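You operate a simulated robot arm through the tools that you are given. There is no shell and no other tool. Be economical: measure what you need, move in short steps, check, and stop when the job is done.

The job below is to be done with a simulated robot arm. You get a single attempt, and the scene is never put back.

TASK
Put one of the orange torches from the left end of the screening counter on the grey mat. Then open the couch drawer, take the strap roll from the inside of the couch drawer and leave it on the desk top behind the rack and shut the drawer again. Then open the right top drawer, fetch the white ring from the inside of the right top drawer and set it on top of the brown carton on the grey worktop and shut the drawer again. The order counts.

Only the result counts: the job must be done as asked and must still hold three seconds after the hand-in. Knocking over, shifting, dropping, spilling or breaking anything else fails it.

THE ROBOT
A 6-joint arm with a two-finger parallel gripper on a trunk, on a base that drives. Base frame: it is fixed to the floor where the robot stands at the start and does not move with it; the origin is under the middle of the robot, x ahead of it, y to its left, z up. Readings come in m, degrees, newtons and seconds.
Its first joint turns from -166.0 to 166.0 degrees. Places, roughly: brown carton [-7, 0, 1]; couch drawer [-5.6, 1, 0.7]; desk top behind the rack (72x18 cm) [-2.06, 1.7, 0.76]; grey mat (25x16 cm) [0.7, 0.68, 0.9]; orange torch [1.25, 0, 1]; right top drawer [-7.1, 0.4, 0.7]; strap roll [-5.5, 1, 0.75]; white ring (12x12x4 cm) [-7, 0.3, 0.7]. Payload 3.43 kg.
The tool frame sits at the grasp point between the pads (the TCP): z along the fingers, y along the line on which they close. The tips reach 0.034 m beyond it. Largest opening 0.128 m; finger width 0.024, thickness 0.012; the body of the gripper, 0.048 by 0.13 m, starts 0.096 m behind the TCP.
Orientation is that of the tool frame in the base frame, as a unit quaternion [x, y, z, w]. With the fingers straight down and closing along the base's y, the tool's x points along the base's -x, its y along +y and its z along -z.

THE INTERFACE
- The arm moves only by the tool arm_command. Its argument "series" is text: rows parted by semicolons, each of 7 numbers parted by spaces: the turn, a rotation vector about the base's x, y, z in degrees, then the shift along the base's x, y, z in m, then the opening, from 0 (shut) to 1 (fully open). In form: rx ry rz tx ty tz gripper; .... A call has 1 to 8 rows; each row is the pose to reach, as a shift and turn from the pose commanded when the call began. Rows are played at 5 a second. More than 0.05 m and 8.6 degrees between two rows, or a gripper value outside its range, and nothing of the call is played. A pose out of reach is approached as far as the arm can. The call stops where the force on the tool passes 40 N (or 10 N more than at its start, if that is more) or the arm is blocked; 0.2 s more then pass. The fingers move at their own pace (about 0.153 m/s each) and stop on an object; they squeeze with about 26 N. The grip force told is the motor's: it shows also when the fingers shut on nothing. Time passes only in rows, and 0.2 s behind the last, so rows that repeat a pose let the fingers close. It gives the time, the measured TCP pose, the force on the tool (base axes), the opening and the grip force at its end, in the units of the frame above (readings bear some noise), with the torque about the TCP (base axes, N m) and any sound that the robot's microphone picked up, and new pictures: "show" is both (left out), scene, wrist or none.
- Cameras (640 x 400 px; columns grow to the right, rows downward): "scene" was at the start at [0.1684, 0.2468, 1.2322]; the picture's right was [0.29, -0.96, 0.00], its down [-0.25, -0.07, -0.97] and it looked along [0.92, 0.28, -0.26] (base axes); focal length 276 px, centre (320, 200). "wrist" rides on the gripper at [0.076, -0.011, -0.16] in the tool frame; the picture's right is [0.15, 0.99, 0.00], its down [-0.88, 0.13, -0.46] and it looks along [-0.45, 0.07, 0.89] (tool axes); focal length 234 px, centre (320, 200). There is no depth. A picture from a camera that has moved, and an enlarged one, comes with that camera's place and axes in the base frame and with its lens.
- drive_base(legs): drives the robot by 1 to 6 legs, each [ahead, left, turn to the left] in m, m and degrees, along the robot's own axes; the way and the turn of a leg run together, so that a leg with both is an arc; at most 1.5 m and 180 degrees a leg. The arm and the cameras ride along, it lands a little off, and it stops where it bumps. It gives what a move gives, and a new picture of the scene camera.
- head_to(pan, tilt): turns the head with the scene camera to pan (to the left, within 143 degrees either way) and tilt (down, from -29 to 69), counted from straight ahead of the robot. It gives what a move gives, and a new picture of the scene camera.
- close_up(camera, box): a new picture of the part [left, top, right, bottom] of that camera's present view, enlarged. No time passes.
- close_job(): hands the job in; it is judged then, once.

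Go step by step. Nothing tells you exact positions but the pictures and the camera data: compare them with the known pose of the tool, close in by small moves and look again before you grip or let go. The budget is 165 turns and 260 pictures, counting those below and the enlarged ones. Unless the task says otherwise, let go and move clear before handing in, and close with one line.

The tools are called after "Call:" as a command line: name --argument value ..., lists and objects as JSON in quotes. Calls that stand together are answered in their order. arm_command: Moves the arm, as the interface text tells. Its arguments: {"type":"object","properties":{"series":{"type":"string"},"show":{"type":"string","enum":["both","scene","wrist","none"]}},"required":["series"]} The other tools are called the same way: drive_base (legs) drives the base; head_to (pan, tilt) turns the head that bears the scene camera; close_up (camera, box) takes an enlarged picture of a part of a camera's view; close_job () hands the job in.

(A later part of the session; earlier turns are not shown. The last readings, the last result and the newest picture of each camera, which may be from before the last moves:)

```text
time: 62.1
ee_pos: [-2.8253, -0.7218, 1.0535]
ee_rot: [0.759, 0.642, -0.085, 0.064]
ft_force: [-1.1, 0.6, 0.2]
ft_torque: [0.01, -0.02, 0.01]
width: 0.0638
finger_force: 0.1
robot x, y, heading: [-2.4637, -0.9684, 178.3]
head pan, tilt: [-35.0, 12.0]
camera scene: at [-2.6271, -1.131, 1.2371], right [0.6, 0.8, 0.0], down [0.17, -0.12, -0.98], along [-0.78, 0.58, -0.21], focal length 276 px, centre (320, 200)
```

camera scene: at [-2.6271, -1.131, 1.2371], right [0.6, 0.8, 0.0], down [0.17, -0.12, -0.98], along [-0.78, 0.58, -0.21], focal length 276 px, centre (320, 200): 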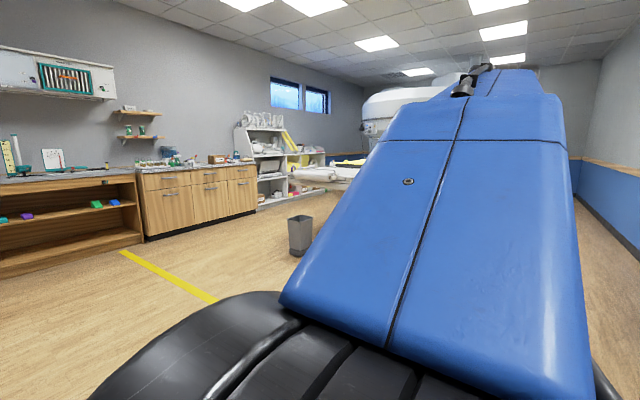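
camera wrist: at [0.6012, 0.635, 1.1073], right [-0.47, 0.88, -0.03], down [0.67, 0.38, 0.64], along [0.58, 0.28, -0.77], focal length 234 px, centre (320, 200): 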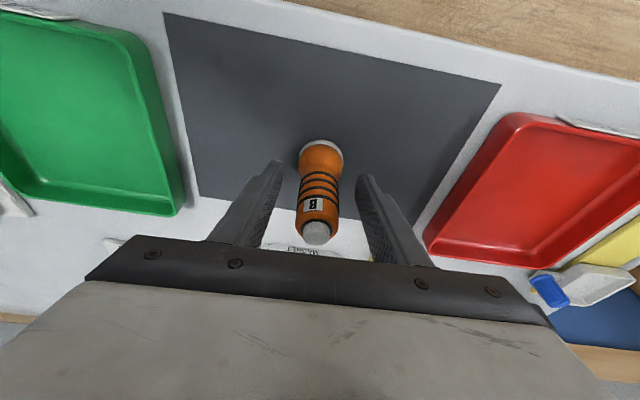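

The way ahead is clear. I drive on to x≈-4.4 and turn right toward the couch.

Call:
drive_base --legs '[[1.5, 0, 0], [0.45, 0, 0], [0, 0, -80]]'

Call:
head_to --pan 15 --tilt 20

```text
time: 75.3
ee_pos: [-4.2274, -0.4822, 1.0526]
ee_rot: [0.994, 0.002, -0.106, -0.006]
ft_force: [1.3, -0.7, -0.4]
ft_torque: [0.0, 0.01, 0.01]
width: 0.0643
finger_force: 0.0
robot x, y, heading: [-4.4108, -0.8809, 97.9]
head pan, tilt: [-35.0, 12.0]
camera scene: at [-4.5998, -0.7491, 1.2372], right [0.89, -0.45, 0.0], down [-0.09, -0.19, -0.98], along [0.44, 0.87, -0.21], focal length 276 px, centre (320, 200)
```

scene: 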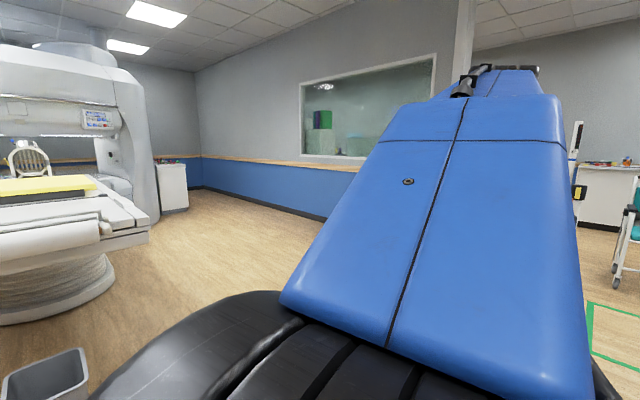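

```text
time: 76.4
ee_pos: [-4.2293, -0.4818, 1.0539]
ee_rot: [0.994, 0.002, -0.105, -0.006]
ft_force: [-0.3, 0.3, 0.3]
ft_torque: [0.0, 0.01, -0.02]
width: 0.0641
finger_force: 0.0
robot x, y, heading: [-4.4147, -0.881, 97.9]
head pan, tilt: [15.0, 20.0]
camera scene: at [-4.6785, -0.7465, 1.2242], right [0.92, 0.39, 0.0], down [0.13, -0.31, -0.94], along [-0.37, 0.86, -0.34], focal length 276 px, centre (320, 200)
```

scene: 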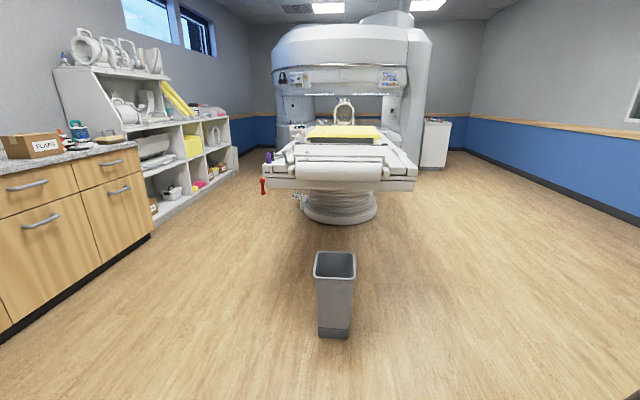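

The couch end faces me; the brown carton is on the worktop at left. I zoom in on the couch end for the drawer.

Call:
close_up --camera "scene" --box '[240, 120, 440, 245]'

Call:
close_up --camera "scene" --box '[0, 100, 160, 200]'

```text
3.20 times, centred on (340, 182) of scene
camera zoom: at [-4.6785, -0.7465, 1.2242], right [0.92, 0.39, 0.0], down [0.13, -0.31, -0.94], along [-0.37, 0.86, -0.34], focal length 882 px, centre (256, 256)
```

zoom: 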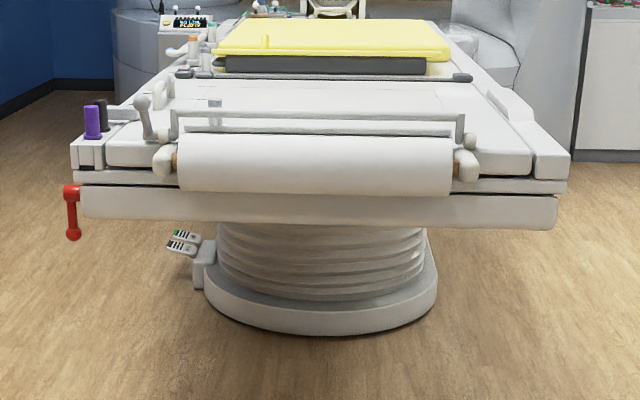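

```text
4.00 times, centred on (80, 150) of scene
camera zoom: at [-4.6785, -0.7465, 1.2242], right [0.92, 0.39, 0.0], down [0.13, -0.31, -0.94], along [-0.37, 0.86, -0.34], focal length 1102 px, centre (1280, 400)
```

zoom: 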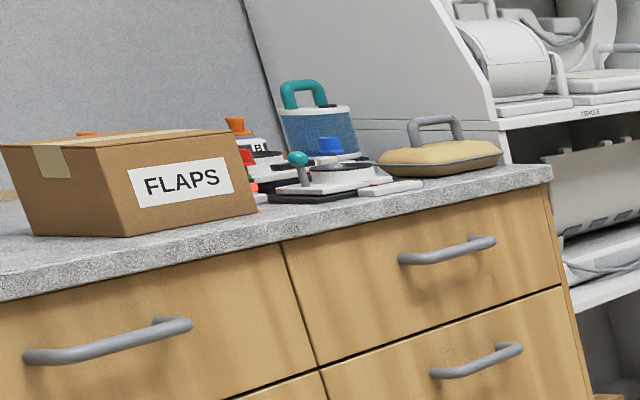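

The room is turned about 20°. The red handle suggests the drawer is on the couch's left side near its end; I drive into the aisle between worktop and couch to look.

Call:
drive_base --legs '[[0, 0, 12], [0, 1.25, 0], [0.9, 0, 0]]'

Call:
head_to --pan -20 --tilt 25

```text
time: 87.9
ee_pos: [-5.8013, -0.0382, 1.0555]
ee_rot: [0.989, 0.1, -0.105, 0.005]
ft_force: [-0.5, 0.6, 0.1]
ft_torque: [0.02, 0.01, 0.01]
width: 0.0637
finger_force: 0.0
robot x, y, heading: [-5.8994, -0.4636, 109.5]
head pan, tilt: [15.0, 20.0]
camera scene: at [-6.1916, -0.3856, 1.2242], right [0.82, 0.57, 0.0], down [0.19, -0.28, -0.94], along [-0.53, 0.78, -0.34], focal length 276 px, centre (320, 200)
```

scene: 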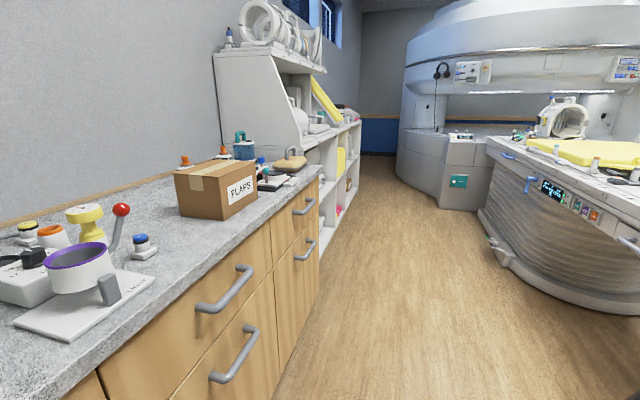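

```text
time: 88.9
ee_pos: [-5.8011, -0.0384, 1.0547]
ee_rot: [0.989, 0.1, -0.106, 0.005]
ft_force: [0.1, -0.4, -0.4]
ft_torque: [0.03, -0.01, 0.0]
width: 0.0637
finger_force: 0.2
robot x, y, heading: [-5.9028, -0.4678, 109.4]
head pan, tilt: [-20.0, 25.0]
camera scene: at [-6.1381, -0.3703, 1.2161], right [1.0, -0.01, 0.0], down [0.0, -0.42, -0.91], along [0.01, 0.91, -0.42], focal length 276 px, centre (320, 200)
```

scene: 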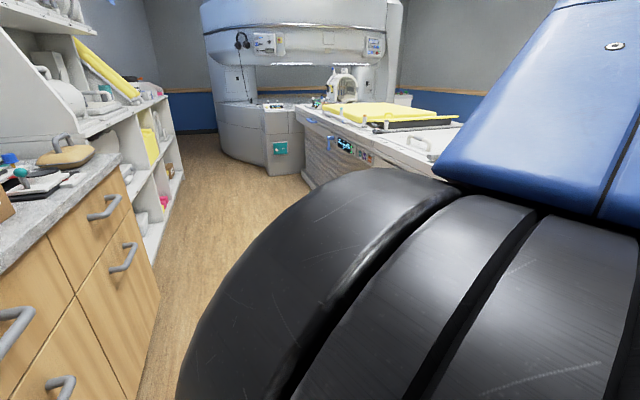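

I see a grey handle on the couch's left side further on. I drive ahead and turn right to face the couch side.

Call:
drive_base --legs '[[0.5, 0.05, 0], [0.5, 0, 0], [0, 0, -45], [0, 0, -45]]'

Call:
head_to --pan 0 --tilt 35

```text
time: 98.6
ee_pos: [-5.8526, 0.3277, 1.0548]
ee_rot: [0.754, -0.648, -0.076, -0.073]
ft_force: [0.0, 0.0, -0.7]
ft_torque: [0.0, 0.01, 0.01]
width: 0.0639
finger_force: 0.0
robot x, y, heading: [-6.2701, 0.4524, 16.7]
head pan, tilt: [-20.0, 25.0]
camera scene: at [-6.1685, 0.6795, 1.2161], right [-0.06, -1.0, 0.0], down [-0.42, 0.03, -0.91], along [0.9, -0.06, -0.42], focal length 276 px, centre (320, 200)
```

scene: 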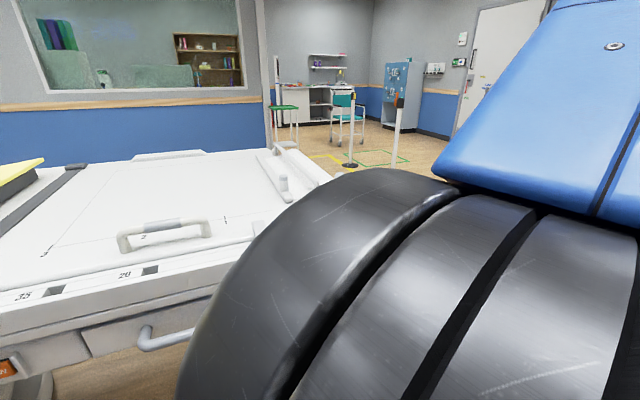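

```text
time: 99.4
ee_pos: [-5.8516, 0.3265, 1.0552]
ee_rot: [0.754, -0.649, -0.076, -0.073]
ft_force: [0.1, -0.5, 1.0]
ft_torque: [-0.02, 0.04, -0.04]
width: 0.0639
finger_force: 0.0
robot x, y, heading: [-6.2737, 0.4487, 16.3]
head pan, tilt: [0.0, 35.0]
camera scene: at [-6.176, 0.71, 1.2004], right [0.28, -0.96, 0.0], down [-0.55, -0.16, -0.82], along [0.79, 0.23, -0.57], focal length 276 px, centre (320, 200)
```

scene: 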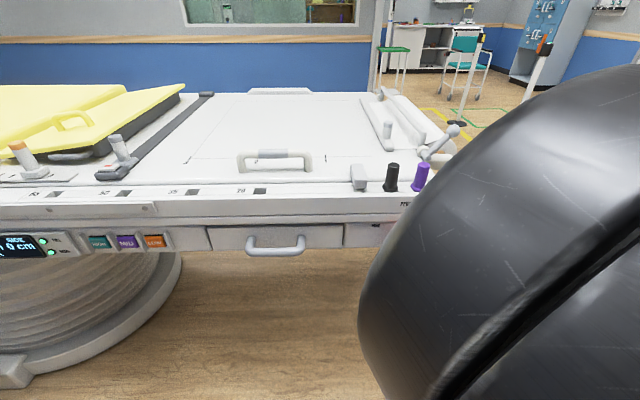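

Found it: the drawer front with a grey bar handle on the couch side, handle near (-5.71, 0.97). I slide the robot a bit right so the arm has room, then rotate the tool to horizontal with the fingers closing vertically.

Call:
drive_base --legs '[[-0.04, -0.2, 0]]'

Call:
arm_command --series "3.25 -7.55 2.11 0.0 0.03 -0.005 0.6;6.5 -15.1 4.22 0.0 0.06 -0.01 0.6;9.75 -22.6 6.33 0.0 0.09 -0.02 0.6;13 -30.2 8.44 0.0 0.12 -0.03 0.6;16.2 -37.7 10.55 0.0 0.15 -0.04 0.6;19.5 -45.3 12.65 0.0 0.18 -0.05 0.6;22.7 -52.8 14.8 0.0 0.21 -0.06 0.6;26 -60.4 16.9 0.0 0.24 -0.07 0.6" --show "scene"

```text
time: 101.0
ee_pos: [-5.8337, 0.1243, 1.0548]
ee_rot: [0.754, -0.649, -0.076, -0.073]
ft_force: [0.2, -0.7, -0.3]
ft_torque: [-0.03, -0.01, 0.03]
width: 0.0643
finger_force: 0.0
robot x, y, heading: [-6.2545, 0.2462, 16.2]
head pan, tilt: [0.0, 35.0]
camera scene: at [-6.1573, 0.5069, 1.2003], right [0.28, -0.96, 0.0], down [-0.55, -0.16, -0.82], along [0.79, 0.23, -0.57], focal length 276 px, centre (320, 200)
```

scene: 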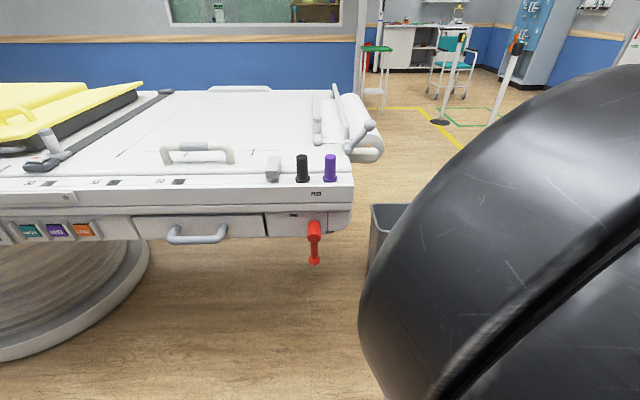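

```text
time: 102.8
ee_pos: [-5.7965, 0.3803, 0.9856]
ee_rot: [0.737, -0.38, 0.162, -0.534]
ft_force: [0.2, 0.6, -0.1]
ft_torque: [-0.01, -0.01, 0.02]
width: 0.0766
finger_force: 0.1
out of reach, approached as far as the arm can: row 4, 5, 6, 7, 8
robot x, y, heading: [-6.2562, 0.2465, 16.3]
head pan, tilt: [0.0, 35.0]
camera scene: at [-6.1571, 0.5068, 1.2003], right [0.28, -0.96, 0.0], down [-0.55, -0.16, -0.82], along [0.79, 0.23, -0.57], focal length 276 px, centre (320, 200)
```

scene: 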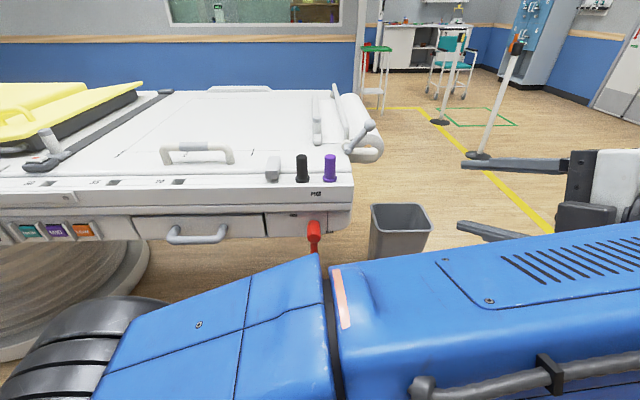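

The arm reconfigured, with the gripper now pointing toward the couch. Triangulating puts the handle near (-5.76, 0.94, 0.73); I continue to a pre-grasp.

Call:
arm_command --series "3.25 -7.55 2.11 0 0.042 -0.02 0.6;6.5 -15.1 4.22 0 0.084 -0.04 0.6;9.7 -22.6 6.33 0 0.126 -0.06 0.6;9.7 -22.6 6.33 0 0.168 -0.08 0.6;9.7 -22.6 6.33 0 0.21 -0.10 0.6;9.7 -22.6 6.33 0 0.252 -0.12 0.6;9.7 -22.6 6.33 0 0.294 -0.14 0.6" --show "both"

```text
time: 103.7
ee_pos: [-5.7179, 0.2285, 0.9144]
ee_rot: [-0.505, 0.635, -0.403, 0.423]
ft_force: [-0.7, -0.2, -0.9]
ft_torque: [0.01, 0.02, -0.01]
width: 0.0767
finger_force: 0.0
out of reach, approached as far as the arm can: row 2, 3, 4
robot x, y, heading: [-6.2567, 0.2483, 16.4]
head pan, tilt: [0.0, 35.0]
stopped in row 4: the arm was blocked; the commanded pose is now the measured one
camera scene: at [-6.1513, 0.5193, 1.1967], right [0.28, -0.96, 0.01], down [-0.55, -0.17, -0.81], along [0.78, 0.23, -0.58], focal length 276 px, centre (320, 200)
camera wrist: at [-5.8743, 0.1661, 0.9661], right [-0.32, 0.02, -0.95], down [-0.35, 0.93, 0.14], along [0.88, 0.38, -0.29], focal length 234 px, centre (320, 200)
```

scene: 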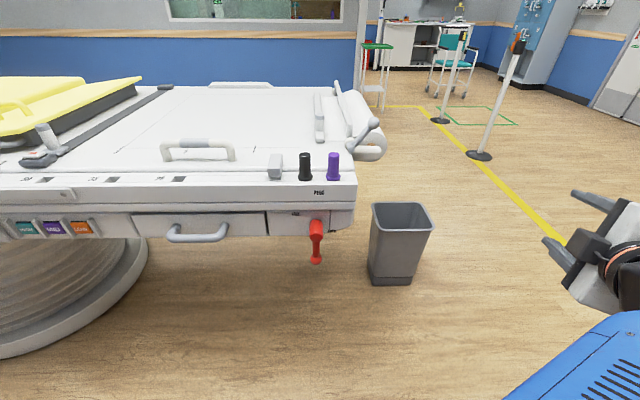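
wrist: 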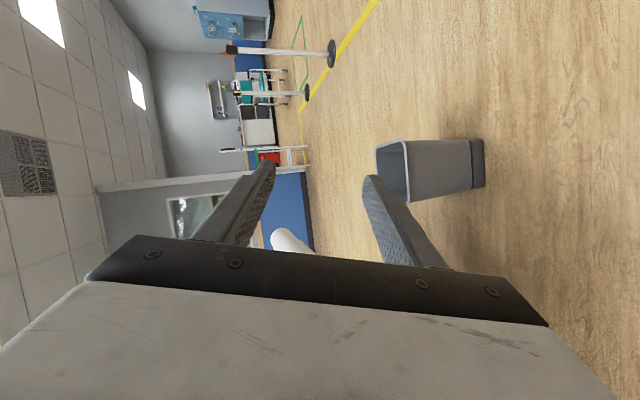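

The arm is cramped here because the head mast is on the left. Better: stand parallel to the couch with it on my right side. I raise the hand, then turn the base to heading ~110°.

Call:
arm_command --series "0 0 0 0 0 0.04 0.6;0 0 0 0 0 0.08 0.6;0 0 0 0 0 0.12 0.6;0 0 0 -0.02 -0.02 0.16 0.6" --show "scene"

```text
time: 104.9
ee_pos: [-5.7323, 0.2844, 1.075]
ee_rot: [0.608, -0.538, 0.316, -0.492]
ft_force: [0.0, -0.9, 0.1]
ft_torque: [-0.02, 0.01, 0.02]
width: 0.0767
finger_force: 0.0
robot x, y, heading: [-6.2569, 0.2452, 16.6]
head pan, tilt: [0.0, 35.0]
stopped in row 4: the arm was blocked; the commanded pose is now the measured one
camera scene: at [-6.157, 0.507, 1.2003], right [0.28, -0.96, 0.0], down [-0.55, -0.16, -0.82], along [0.79, 0.23, -0.57], focal length 276 px, centre (320, 200)
```

scene: 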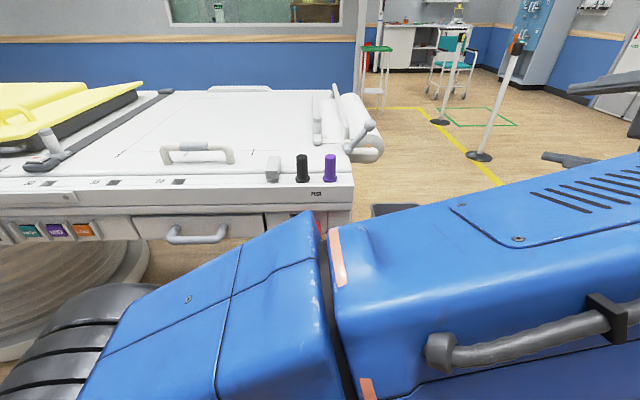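

I back off slightly and turn the base left to stand parallel to the couch.

Call:
drive_base --legs '[[-0.1, 0, 0], [0, 0, 47], [0, 0, 46]]'

Call:
head_to --pan -60 --tilt 35

```text
time: 106.8
ee_pos: [-5.8338, 0.3261, 1.0754]
ee_rot: [0.64, -0.499, 0.285, -0.51]
ft_force: [0.1, 0.1, -0.1]
ft_torque: [-0.01, -0.02, 0.02]
width: 0.0768
finger_force: 0.1
robot x, y, heading: [-6.3475, 0.2256, 23.7]
head pan, tilt: [0.0, 35.0]
stopped in leg 2: the robot was blocked; the commanded pose is now the measured one
camera scene: at [-6.2825, 0.4947, 1.2003], right [0.4, -0.92, 0.0], down [-0.53, -0.23, -0.82], along [0.75, 0.33, -0.57], focal length 276 px, centre (320, 200)
```

scene: 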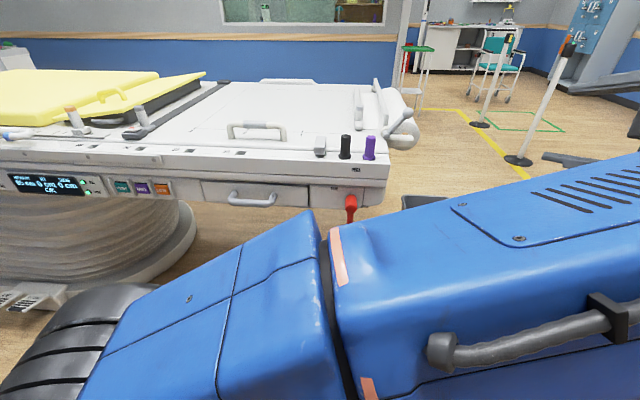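

```text
time: 108.2
ee_pos: [-5.833, 0.3269, 1.0752]
ee_rot: [0.64, -0.499, 0.285, -0.51]
ft_force: [0.8, 0.1, 0.7]
ft_torque: [0.0, 0.01, 0.0]
width: 0.0768
finger_force: 0.1
robot x, y, heading: [-6.3461, 0.2271, 23.4]
head pan, tilt: [-60.0, 35.0]
camera scene: at [-6.2923, 0.4072, 1.2003], right [-0.59, -0.81, 0.0], down [-0.46, 0.34, -0.82], along [0.66, -0.49, -0.57], focal length 276 px, centre (320, 200)
```

scene: 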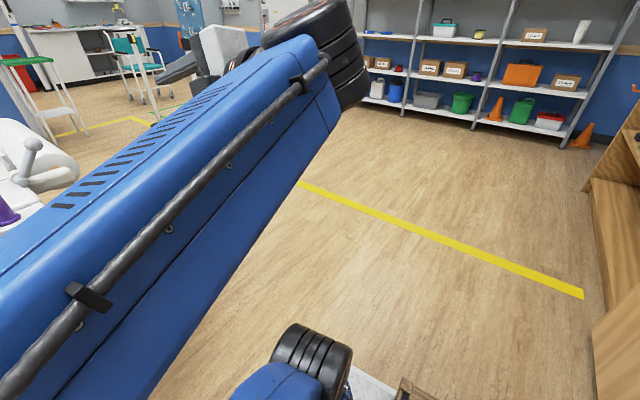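

The rear corner touched the cabinet while turning. I go forward a bit and turn there.

Call:
drive_base --legs '[[0.14, 0, 0], [0, 0, 43], [0, 0, 43]]'

Call:
head_to --pan -85 --tilt 35

```text
time: 113.4
ee_pos: [-6.2763, 0.8027, 1.0743]
ee_rot: [0.809, 0.066, -0.135, -0.569]
ft_force: [-0.7, 0.5, 1.0]
ft_torque: [0.01, -0.02, 0.04]
width: 0.0768
finger_force: 0.0
robot x, y, heading: [-6.2211, 0.2821, 108.6]
head pan, tilt: [-60.0, 35.0]
camera scene: at [-6.3965, 0.353, 1.2003], right [0.75, -0.66, 0.0], down [-0.38, -0.43, -0.82], along [0.54, 0.62, -0.57], focal length 276 px, centre (320, 200)
```

scene: 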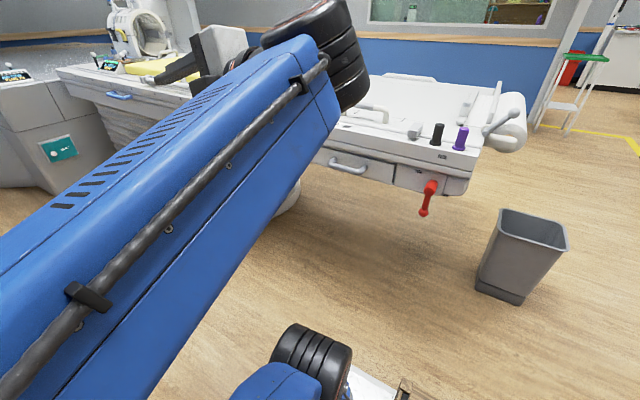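

```text
time: 114.3
ee_pos: [-6.2748, 0.8037, 1.0744]
ee_rot: [0.809, 0.066, -0.136, -0.568]
ft_force: [0.3, -0.1, -0.7]
ft_torque: [0.0, -0.01, -0.02]
width: 0.0767
finger_force: 0.0
robot x, y, heading: [-6.2176, 0.28, 108.6]
head pan, tilt: [-85.0, 35.0]
camera scene: at [-6.374, 0.3223, 1.2003], right [0.4, -0.92, 0.0], down [-0.52, -0.23, -0.82], along [0.75, 0.33, -0.57], focal length 276 px, centre (320, 200)
```

scene: 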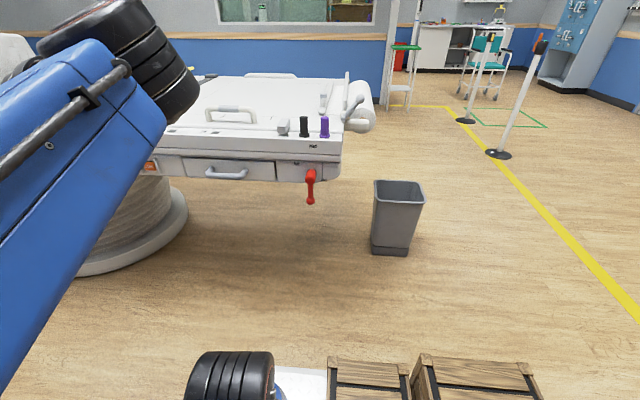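

Now the drawer is well in view and on my right-front. I back up a little and yaw the tool toward the couch, closing direction near vertical.

Call:
drive_base --legs '[[-0.15, 0, 0]]'

Call:
arm_command --series "0 0 -7.25 0.025 0.011 -0.005 0.6;0 0 -14.5 0.05 0.022 -0.01 0.6;0 0 -21.75 0.075 0.033 -0.02 0.6;0 0 -29 0.1 0.044 -0.03 0.6;0 0 -36.25 0.125 0.055 -0.04 0.6;0 0 -43.5 0.15 0.066 -0.05 0.6;0 0 -50.75 0.175 0.077 -0.06 0.6;0 0 -58 0.2 0.088 -0.07 0.6" --show "both"

```text
time: 115.7
ee_pos: [-6.227, 0.6608, 1.0752]
ee_rot: [0.809, 0.066, -0.136, -0.568]
ft_force: [0.2, 0.2, 0.4]
ft_torque: [0.01, -0.01, 0.02]
width: 0.0768
finger_force: 0.1
robot x, y, heading: [-6.1683, 0.1397, 108.8]
head pan, tilt: [-85.0, 35.0]
camera scene: at [-6.3258, 0.1802, 1.2003], right [0.4, -0.92, 0.0], down [-0.53, -0.23, -0.82], along [0.75, 0.33, -0.57], focal length 276 px, centre (320, 200)
```

scene: 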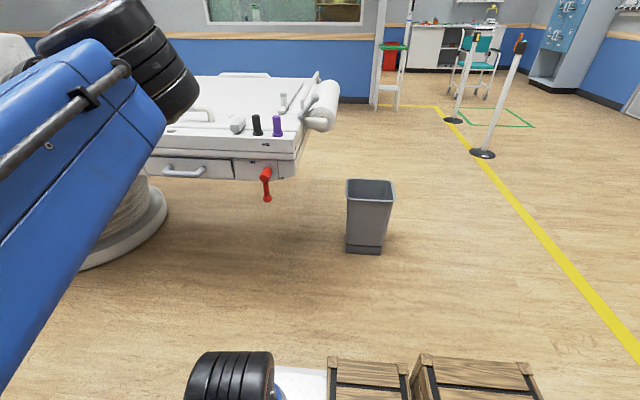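

```text
time: 116.6
ee_pos: [-6.0516, 0.6665, 1.0494]
ee_rot: [0.767, -0.259, 0.111, -0.576]
ft_force: [0.0, -0.3, -0.6]
ft_torque: [-0.03, 0.0, -0.03]
width: 0.0768
finger_force: 0.1
robot x, y, heading: [-6.1737, 0.1404, 108.8]
head pan, tilt: [-85.0, 35.0]
stopped in row 4: the arm was blocked; the commanded pose is now the measured one
camera scene: at [-6.3372, 0.189, 1.1983], right [0.4, -0.92, 0.01], down [-0.52, -0.24, -0.82], along [0.76, 0.33, -0.57], focal length 276 px, centre (320, 200)
camera wrist: at [-6.0579, 0.4965, 1.0991], right [-0.14, -0.28, -0.95], down [-0.99, 0.06, 0.13], along [0.02, 0.96, -0.28], focal length 234 px, centre (320, 200)
```

scene: 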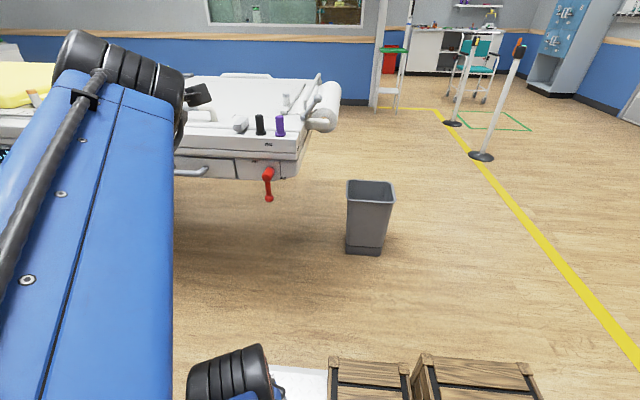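
wrist: 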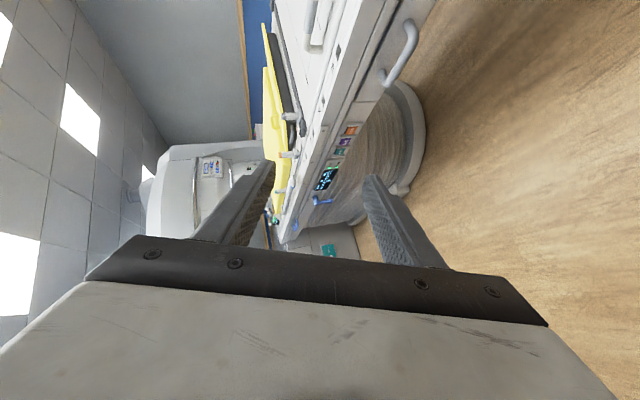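

Horizontal tool poses jam the arm against its own body. I'll use a steep tool instead (30° from vertical, closing across the bar), so I rotate back toward pointing down.

Call:
arm_command --series "-4.6 4.06 -4.79 0.01 0.01 0.01 0.6;-9.2 8.11 -9.57 0.02 0.02 0.02 0.6;-13.8 12.2 -14.4 0.03 0.03 0.03 0.6;-18.4 16.2 -19.1 0.03 0.03 0.03 0.6;-23 20.3 -23.9 0.03 0.03 0.03 0.6;-27.6 24.3 -28.7 0.03 0.03 0.03 0.6;-32.2 28.4 -33.5 0.03 0.03 0.03 0.6;-32.2 28.4 -33.5 0.03 0.03 0.03 0.6" --show "both"

```text
time: 117.1
ee_pos: [-6.0001, 0.6027, 1.0318]
ee_rot: [0.729, -0.43, 0.182, -0.5]
ft_force: [0.3, 0.7, 0.3]
ft_torque: [-0.02, 0.02, -0.02]
width: 0.0768
finger_force: 0.0
robot x, y, heading: [-6.1722, 0.1395, 108.8]
head pan, tilt: [-85.0, 35.0]
stopped in row 2: the arm was blocked; the commanded pose is now the measured one
camera scene: at [-6.3385, 0.1943, 1.1979], right [0.41, -0.91, 0.02], down [-0.51, -0.24, -0.82], along [0.75, 0.33, -0.57], focal length 276 px, centre (320, 200)
camera wrist: at [-6.0613, 0.452, 1.0979], right [-0.36, -0.24, -0.9], down [-0.87, 0.44, 0.23], along [0.34, 0.87, -0.37], focal length 234 px, centre (320, 200)
```

scene: 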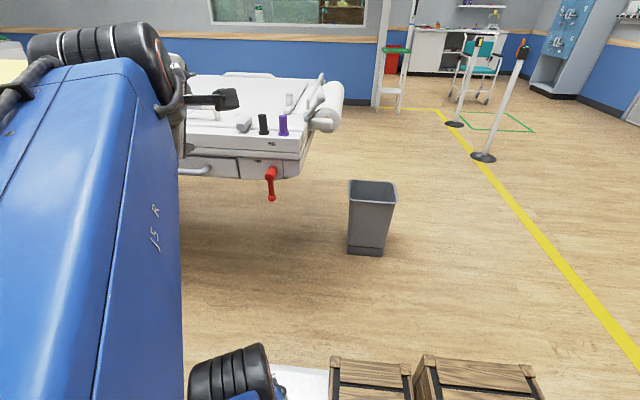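
wrist: 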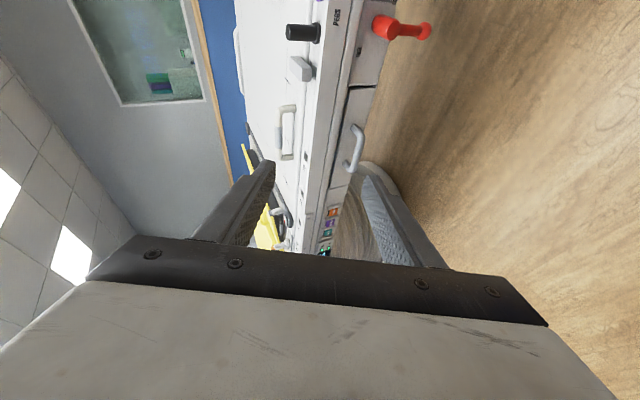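

The forearm is leaning on the head mast. I move the hand outward, away from the head, without rotation.

Call:
arm_command --series "0 0 0 0.035 0.0 0.01 0.6;0 0 0 0.07 0.0 0.02 0.6;0 0 0 0.105 0 0.03 0.6;0 0 0 0.14 0 0.04 0.6;0 0 0 0.175 0.0 0.05 0.6;0 0 0 0.21 0.0 0.06 0.6" --show "scene"

```text
time: 118.5
ee_pos: [-5.7811, 0.5969, 1.0964]
ee_rot: [0.732, -0.425, 0.169, -0.505]
ft_force: [-1.3, -0.4, -0.7]
ft_torque: [-0.03, 0.0, -0.02]
width: 0.0768
finger_force: 0.0
robot x, y, heading: [-6.1692, 0.1416, 108.8]
head pan, tilt: [-85.0, 35.0]
camera scene: at [-6.326, 0.1804, 1.2003], right [0.4, -0.92, 0.0], down [-0.52, -0.23, -0.82], along [0.75, 0.33, -0.57], focal length 276 px, centre (320, 200)
```

scene: 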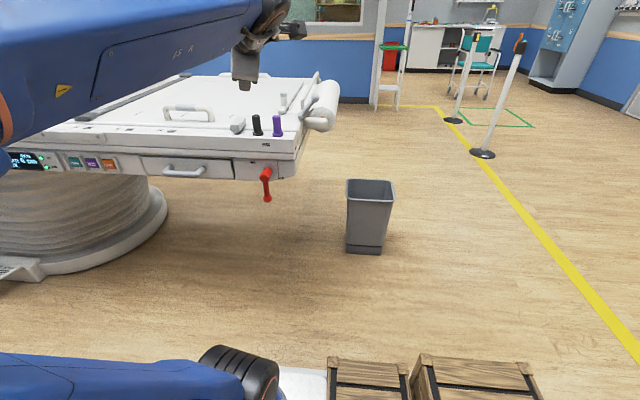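

The arm is free now and the view is good. I rotate to the 40° tilt and move toward a staging point in front of the handle.

Call:
arm_command --series "-5.1 4.05 -3.45 -0.02 0.03 0 0.6;-10.2 8.1 -6.9 -0.04 0.06 0 0.6;-15.3 12.15 -10.35 -0.06 0.09 0 0.6;-20.4 16.2 -13.8 -0.07 0.12 0 0.6;-20.4 16.2 -13.8 -0.07 0.16 -0.02 0.6;-20.4 16.2 -13.8 -0.07 0.2 -0.04 0.6;-20.4 16.2 -13.8 -0.07 0.24 -0.06 0.6" --show "both"

```text
time: 120.1
ee_pos: [-5.8526, 0.839, 1.0382]
ee_rot: [0.769, -0.54, 0.196, -0.279]
ft_force: [-0.1, -0.6, -0.3]
ft_torque: [0.01, -0.01, 0.02]
width: 0.0767
finger_force: 0.1
robot x, y, heading: [-6.172, 0.1405, 108.5]
head pan, tilt: [-85.0, 35.0]
camera scene: at [-6.3259, 0.1801, 1.2003], right [0.4, -0.92, 0.0], down [-0.53, -0.23, -0.82], along [0.75, 0.33, -0.57], focal length 276 px, centre (320, 200)
camera wrist: at [-5.9138, 0.7354, 1.1667], right [-0.66, -0.4, -0.63], down [-0.67, 0.7, 0.26], along [0.34, 0.6, -0.73], focal length 234 px, centre (320, 200)
```

scene: 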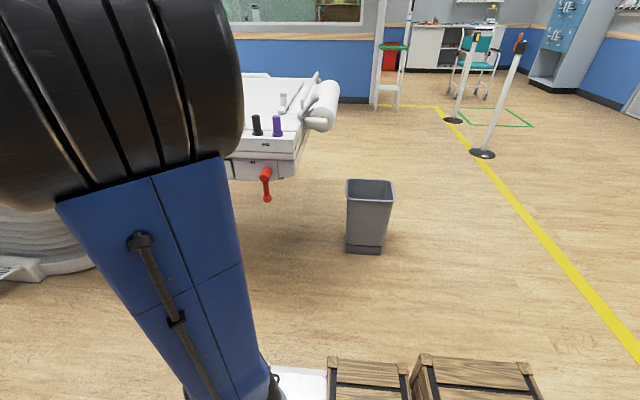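
wrist: 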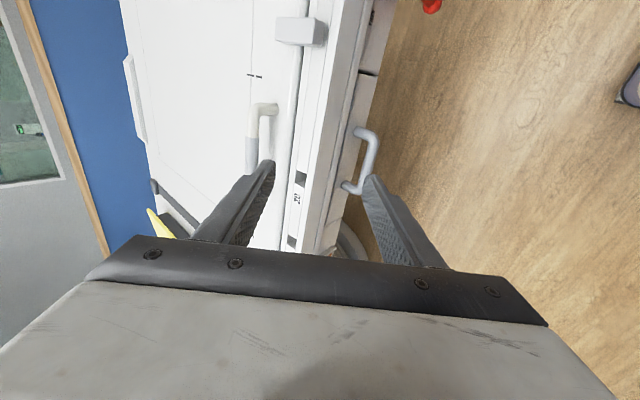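

The bar handle is at about (-5.762, 0.927, 0.73), sticking out ~4.5 cm. I go to a staging point 12 cm back along the tool axis and narrow the fingers.

Call:
arm_command --series "0 0 0 0 0.011 -0.042 0.45;0 0 0 0 0.022 -0.084 0.38;0 0 0 0.001 0.034 -0.126 0.35;0 0 0 0.002 0.045 -0.168 0.35;0 0 0 0.003 0.056 -0.206 0.35;0 0 0 0.003 0.056 -0.206 0.35" --show "both"

```text
time: 121.5
ee_pos: [-5.8466, 0.892, 0.8279]
ee_rot: [0.769, -0.54, 0.197, -0.278]
ft_force: [-0.6, -0.6, 0.1]
ft_torque: [0.0, -0.01, -0.01]
width: 0.0447
finger_force: 0.1
robot x, y, heading: [-6.1718, 0.1356, 108.7]
head pan, tilt: [-85.0, 35.0]
camera scene: at [-6.3257, 0.1805, 1.2003], right [0.4, -0.92, 0.0], down [-0.53, -0.23, -0.82], along [0.75, 0.33, -0.57], focal length 276 px, centre (320, 200)
camera wrist: at [-5.9083, 0.7899, 0.9573], right [-0.66, -0.4, -0.63], down [-0.67, 0.7, 0.26], along [0.34, 0.6, -0.73], focal length 234 px, centre (320, 200)
```

scene: 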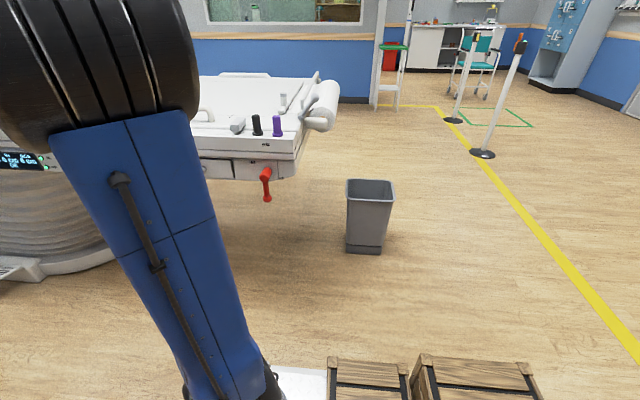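
wrist: 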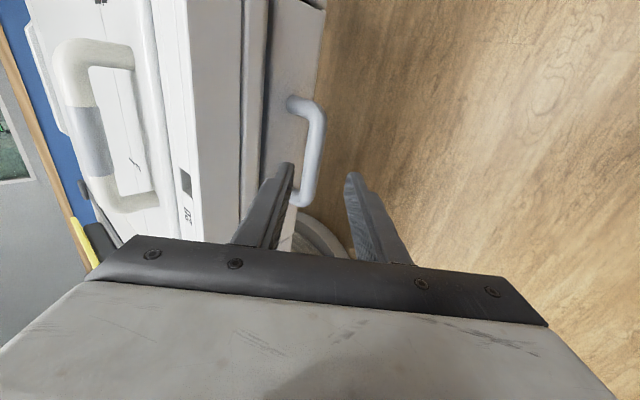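

Bar refined to (-5.7625, 0.929, 0.728). I advance along the tool axis in small steps.

Call:
arm_command --series "0 0 0 0.023 0.01 -0.03 0.35;0 0 0 0.046 0.02 -0.06 0.35;0 0 0 0.0575 0.0255 -0.075 0.35;0 0 0 0.0575 0.0255 -0.075 0.35" --show "wrist"

Call:
close_up --camera "wrist" --box '[220, 80, 420, 205]'

```text
time: 122.5
ee_pos: [-5.7881, 0.9197, 0.7535]
ee_rot: [0.769, -0.54, 0.197, -0.279]
ft_force: [-0.5, -0.8, 0.4]
ft_torque: [0.0, 0.02, -0.03]
width: 0.0451
finger_force: 0.0
robot x, y, heading: [-6.173, 0.1381, 108.8]
head pan, tilt: [-85.0, 35.0]
camera wrist: at [-5.85, 0.8162, 0.8832], right [-0.66, -0.4, -0.63], down [-0.67, 0.7, 0.26], along [0.34, 0.6, -0.73], focal length 234 px, centre (320, 200)
```

wrist: 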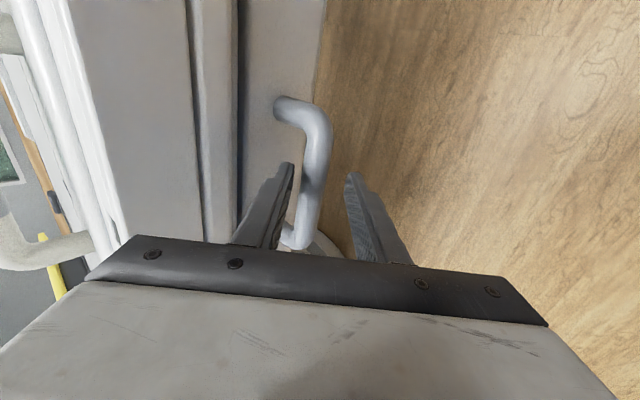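

```text
3.20 times, centred on (320, 142) of wrist
camera zoom: at [-5.85, 0.8162, 0.8832], right [-0.66, -0.4, -0.63], down [-0.67, 0.7, 0.26], along [0.34, 0.6, -0.73], focal length 749 px, centre (320, 384)
```

zoom: 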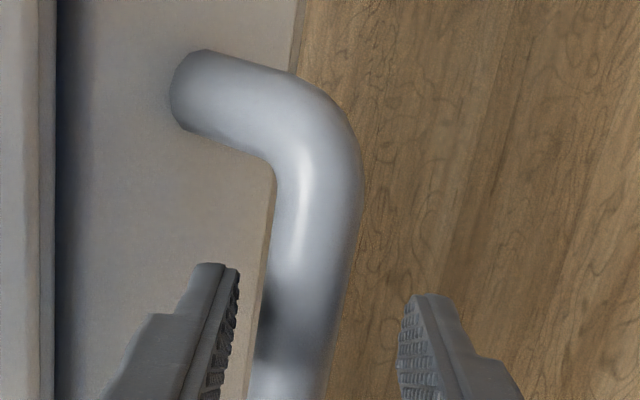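

The bar lies between the fingers. I advance a bit more and close.

Call:
arm_command --series "0 0 0 0.006 0.002 -0.008 0.35;0 0 0 0.012 0.005 -0.016 0.35;0 0 0 0.012 0.005 -0.016 0.35;0 0 0 0.012 0.005 -0.016 0;0 0 0 0.012 0.005 -0.016 0;0 0 0 0.012 0.005 -0.016 0" --show "wrist"

```text
time: 123.9
ee_pos: [-5.7774, 0.9263, 0.7394]
ee_rot: [0.768, -0.541, 0.197, -0.28]
ft_force: [1.2, 4.0, 32.0]
ft_torque: [0.74, 0.14, -0.89]
width: 0.0221
finger_force: 44.6
robot x, y, heading: [-6.1727, 0.1375, 108.9]
head pan, tilt: [-85.0, 35.0]
camera wrist: at [-5.8392, 0.8215, 0.869], right [-0.66, -0.39, -0.64], down [-0.67, 0.7, 0.27], along [0.34, 0.6, -0.72], focal length 234 px, centre (320, 200)
```

wrist: 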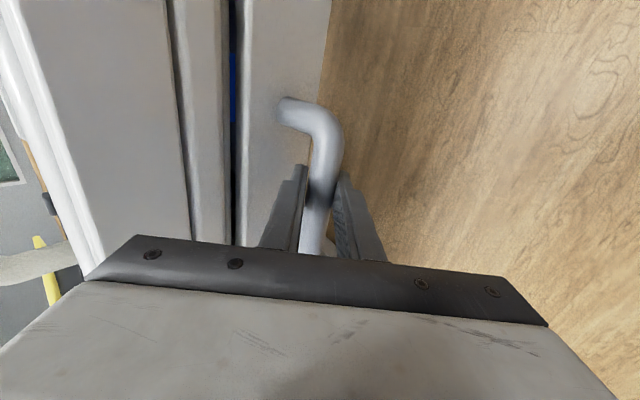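

The handle is gripped and the drawer has already cracked open. I relieve the vertical load and pull it out along the couch normal.

Call:
arm_command --series "0 0 0 -0.005 -0.002 0.006 0;0 0 0 -0.019 -0.007 0.006 0;0 0 0 -0.038 -0.014 0.006 0;0 0 0 -0.066 -0.024 0.006 0;0 0 0 -0.094 -0.034 0.006 0" --show "wrist"

```text
time: 125.1
ee_pos: [-5.8721, 0.8908, 0.7426]
ee_rot: [0.769, -0.54, 0.198, -0.279]
ft_force: [-7.3, 22.4, -29.0]
ft_torque: [1.15, 0.49, -0.47]
width: 0.0221
finger_force: 45.1
robot x, y, heading: [-6.1712, 0.1391, 108.8]
head pan, tilt: [-85.0, 35.0]
camera wrist: at [-5.9334, 0.7875, 0.8726], right [-0.66, -0.4, -0.63], down [-0.67, 0.7, 0.26], along [0.34, 0.6, -0.73], focal length 234 px, centre (320, 200)
```

wrist: 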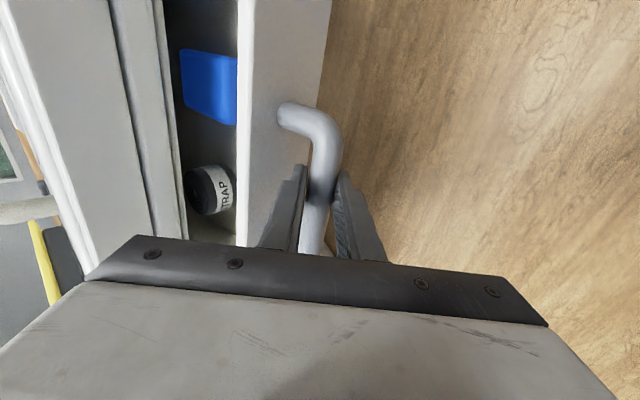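

The strap roll is in sight. I correct the small height and sideways strain, then pull further.

Call:
arm_command --series "0 0 0 -0.002 0.003 -0.004 0;0 0 0 -0.028 -0.005 -0.004 0;0 0 0 -0.056 -0.013 -0.004 0;0 0 0 -0.084 -0.021 -0.004 0;0 0 0 -0.112 -0.029 -0.004 0" --show "wrist"

```text
time: 126.3
ee_pos: [-5.9821, 0.8586, 0.7407]
ee_rot: [0.769, -0.541, 0.197, -0.279]
ft_force: [9.9, -30.3, 10.0]
ft_torque: [0.89, 0.16, -0.7]
width: 0.0221
finger_force: 45.1
robot x, y, heading: [-6.167, 0.138, 108.8]
head pan, tilt: [-85.0, 35.0]
camera wrist: at [-6.0445, 0.757, 0.8706], right [-0.66, -0.4, -0.63], down [-0.67, 0.7, 0.26], along [0.34, 0.6, -0.73], focal length 234 px, centre (320, 200)
```

wrist: 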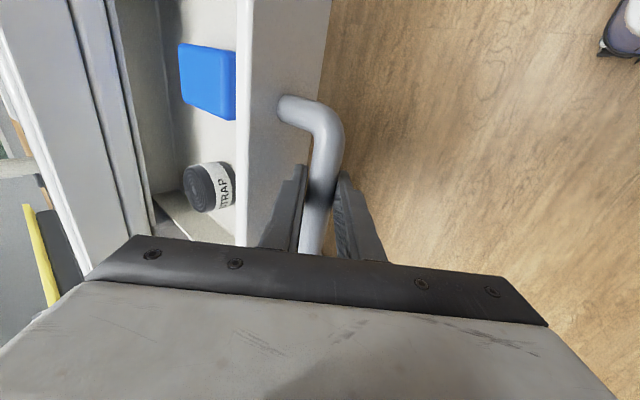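

Open about 21 cm, enough to reach the roll. I relieve the strain, release the handle and withdraw along the tool axis.

Call:
arm_command --series "0 0 0 0.001 -0.005 0.0 0;0 0 0 0.001 -0.005 0 0.3;0 0 0 0.001 -0.005 0 0.4;0 0 0 -0.012 -0.009 0.016 0.4;0 0 0 -0.03 -0.015 0.04 0.4;0 0 0 -0.054 -0.024 0.07 0.4;0 0 0 -0.076 -0.03 0.1 0.4;0 0 0 -0.076 -0.03 0.14 0.4" --show "both"

```text
time: 128.1
ee_pos: [-6.0582, 0.8309, 0.8823]
ee_rot: [0.769, -0.541, 0.196, -0.279]
ft_force: [0.4, 0.4, 0.9]
ft_torque: [-0.04, 0.02, -0.01]
width: 0.0514
finger_force: 0.0
robot x, y, heading: [-6.1697, 0.1422, 108.8]
head pan, tilt: [-85.0, 35.0]
camera scene: at [-6.3257, 0.1806, 1.2003], right [0.4, -0.92, 0.0], down [-0.53, -0.23, -0.82], along [0.75, 0.33, -0.57], focal length 276 px, centre (320, 200)
camera wrist: at [-6.1201, 0.7281, 1.012], right [-0.66, -0.4, -0.63], down [-0.67, 0.7, 0.26], along [0.34, 0.6, -0.73], focal length 234 px, centre (320, 200)
```

scene: 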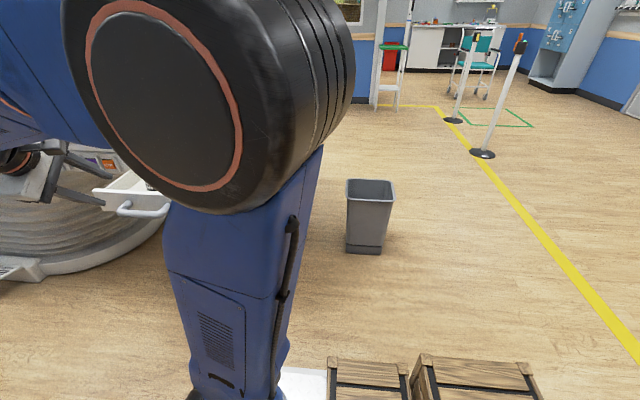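
wrist: 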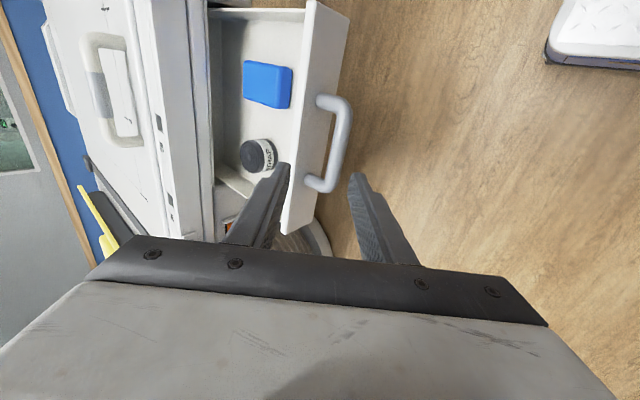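

The drawer is open and the roll is near (-5.82, 1.0, 0.73). I zoom in to see how it lies.

Call:
close_up --camera "wrist" --box '[190, 30, 350, 230]'

```text
2.00 times, centred on (270, 130) of wrist
camera zoom: at [-6.1201, 0.7281, 1.012], right [-0.66, -0.4, -0.63], down [-0.67, 0.7, 0.26], along [0.34, 0.6, -0.73], focal length 468 px, centre (420, 340)
```

zoom: 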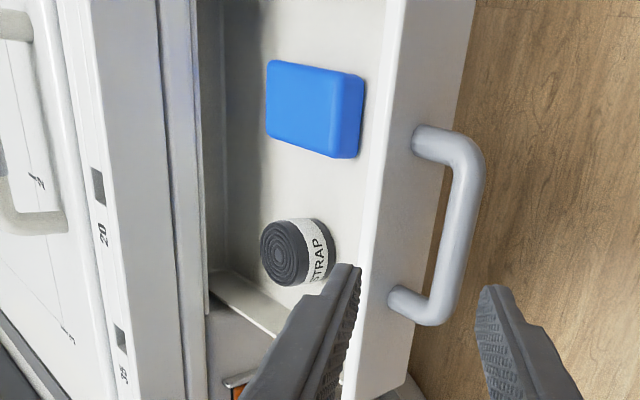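

The roll lies flat with its axis vertical, about 6 cm across. I drive forward 0.2 m for comfortable reach, then turn the tool to near vertical with closing along the drawer's width.

Call:
drive_base --legs '[[0.2, 0, 0]]'

Call:
arm_command --series "2.96 2.95 -7.28 0 0 0.02 0.7;5.93 5.9 -14.56 0 0 0.04 0.7;8.9 8.86 -21.85 0 0 0.06 0.7;11.85 11.8 -29.1 0 0 0.08 0.7;14.8 14.8 -36.4 0 0 0.1 0.7;17.8 17.7 -43.7 0 0 0.1 0.7;20.7 20.7 -51 0 0 0.1 0.7;23.7 23.6 -58.3 0 0 0.1 0.7" --show "both"

```text
time: 129.7
ee_pos: [-6.1264, 1.0229, 0.8831]
ee_rot: [0.771, -0.538, 0.196, -0.279]
ft_force: [-0.1, -0.3, 1.1]
ft_torque: [0.01, 0.01, 0.02]
width: 0.0511
finger_force: 0.1
robot x, y, heading: [-6.2364, 0.3329, 109.2]
head pan, tilt: [-85.0, 35.0]
camera scene: at [-6.3911, 0.3705, 1.2003], right [0.41, -0.91, 0.0], down [-0.52, -0.23, -0.82], along [0.75, 0.33, -0.57], focal length 276 px, centre (320, 200)
```

scene: 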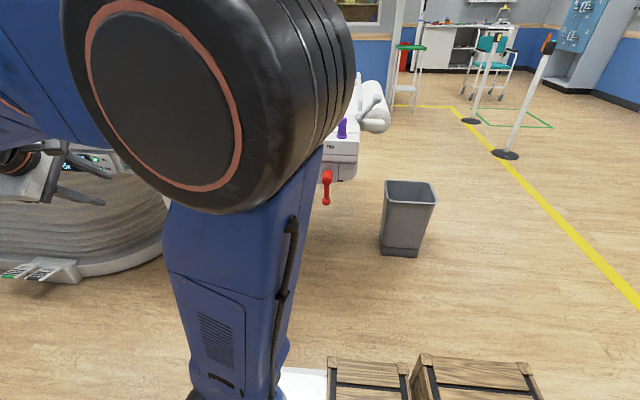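

```text
time: 131.5
ee_pos: [-6.127, 1.0233, 0.9824]
ee_rot: [-0.366, 0.911, -0.041, 0.184]
ft_force: [0.8, -0.4, -0.8]
ft_torque: [0.0, 0.01, 0.0]
width: 0.0896
finger_force: 0.1
robot x, y, heading: [-6.2384, 0.3279, 108.9]
head pan, tilt: [-85.0, 35.0]
camera scene: at [-6.3911, 0.3705, 1.2003], right [0.41, -0.91, 0.0], down [-0.52, -0.23, -0.82], along [0.75, 0.33, -0.57], focal length 276 px, centre (320, 200)
camera wrist: at [-6.227, 0.9534, 1.1097], right [-0.74, 0.62, -0.25], down [0.33, 0.67, 0.66], along [0.58, 0.41, -0.7], focal length 234 px, centre (320, 200)
```

scene: 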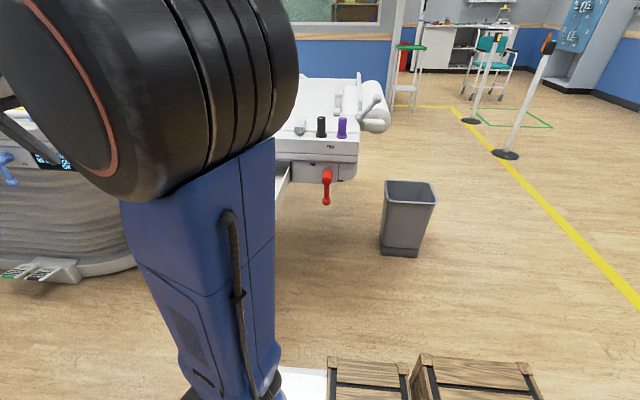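
wrist: 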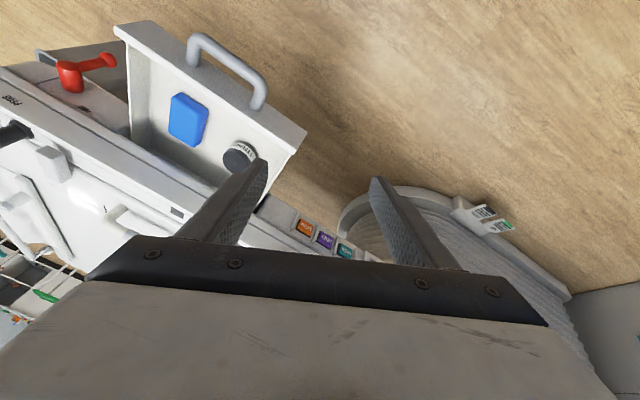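

Continuing: finish the rotation and move over the roll.

Call:
arm_command --series "2.96 2.95 -7.28 0.035 -0.004 0 0.7;5.93 5.9 -14.56 0.07 -0.008 0 0.7;8.9 8.86 -21.8 0.105 -0.011 0 0.7;8.9 8.86 -21.8 0.14 -0.015 0 0.7;8.9 8.86 -21.8 0.175 -0.018 -0.01 0.7;8.9 8.86 -21.8 0.21 -0.022 -0.02 0.7;8.9 8.86 -21.8 0.245 -0.026 -0.03 0.7;8.9 8.86 -21.8 0.275 -0.029 -0.03 0.7" --show "wrist"

```text
time: 133.3
ee_pos: [-5.8523, 0.993, 0.9535]
ee_rot: [-0.176, 0.976, 0.022, 0.13]
ft_force: [0.1, -0.3, -0.3]
ft_torque: [0.02, 0.03, 0.02]
width: 0.0897
finger_force: 0.2
robot x, y, heading: [-6.2389, 0.3317, 109.1]
head pan, tilt: [-85.0, 35.0]
camera wrist: at [-5.956, 0.9428, 1.0869], right [-0.48, 0.88, -0.04], down [0.64, 0.38, 0.67], along [0.6, 0.29, -0.74], focal length 234 px, centre (320, 200)
```

wrist: 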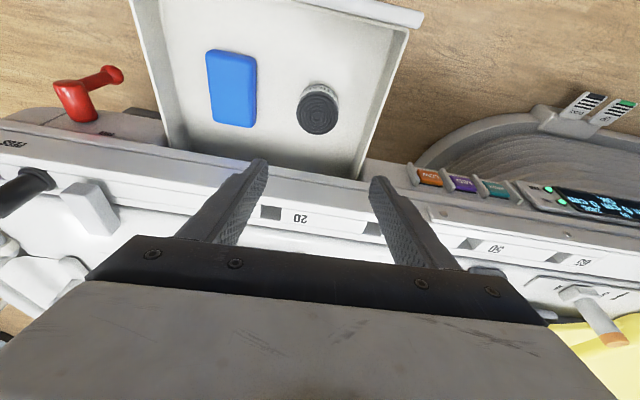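

The roll is centred with ~6 cm free on both sides; target TCP (-5.825, 0.993, 0.745). I descend most of the way and check.

Call:
arm_command --series "0 0 0 0.006 0 -0.045 0.7;0 0 0 0.012 0 -0.09 0.7;0 0 0 0.02 0 -0.135 0.7;0 0 0 0.026 0 -0.17 0.7;0 0 0 0.026 0 -0.17 0.7" --show "wrist"

```text
time: 134.5
ee_pos: [-5.8275, 0.9927, 0.781]
ee_rot: [-0.176, 0.975, 0.023, 0.131]
ft_force: [-0.4, 0.0, 0.6]
ft_torque: [0.01, 0.0, 0.02]
width: 0.0893
finger_force: 0.0
robot x, y, heading: [-6.2362, 0.3264, 108.8]
head pan, tilt: [-85.0, 35.0]
camera wrist: at [-5.9292, 0.9418, 0.915], right [-0.48, 0.88, -0.04], down [0.64, 0.38, 0.67], along [0.6, 0.29, -0.74], focal length 234 px, centre (320, 200)
```

wrist: 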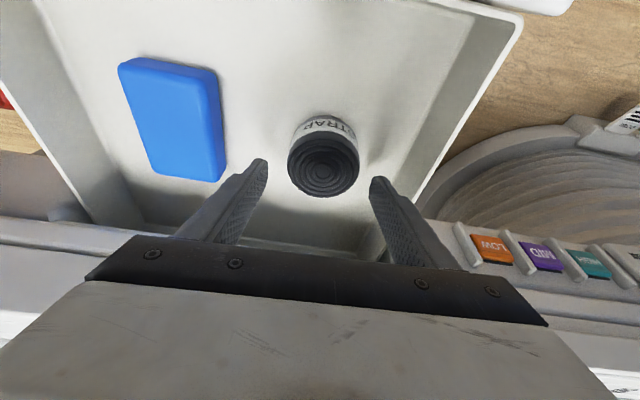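

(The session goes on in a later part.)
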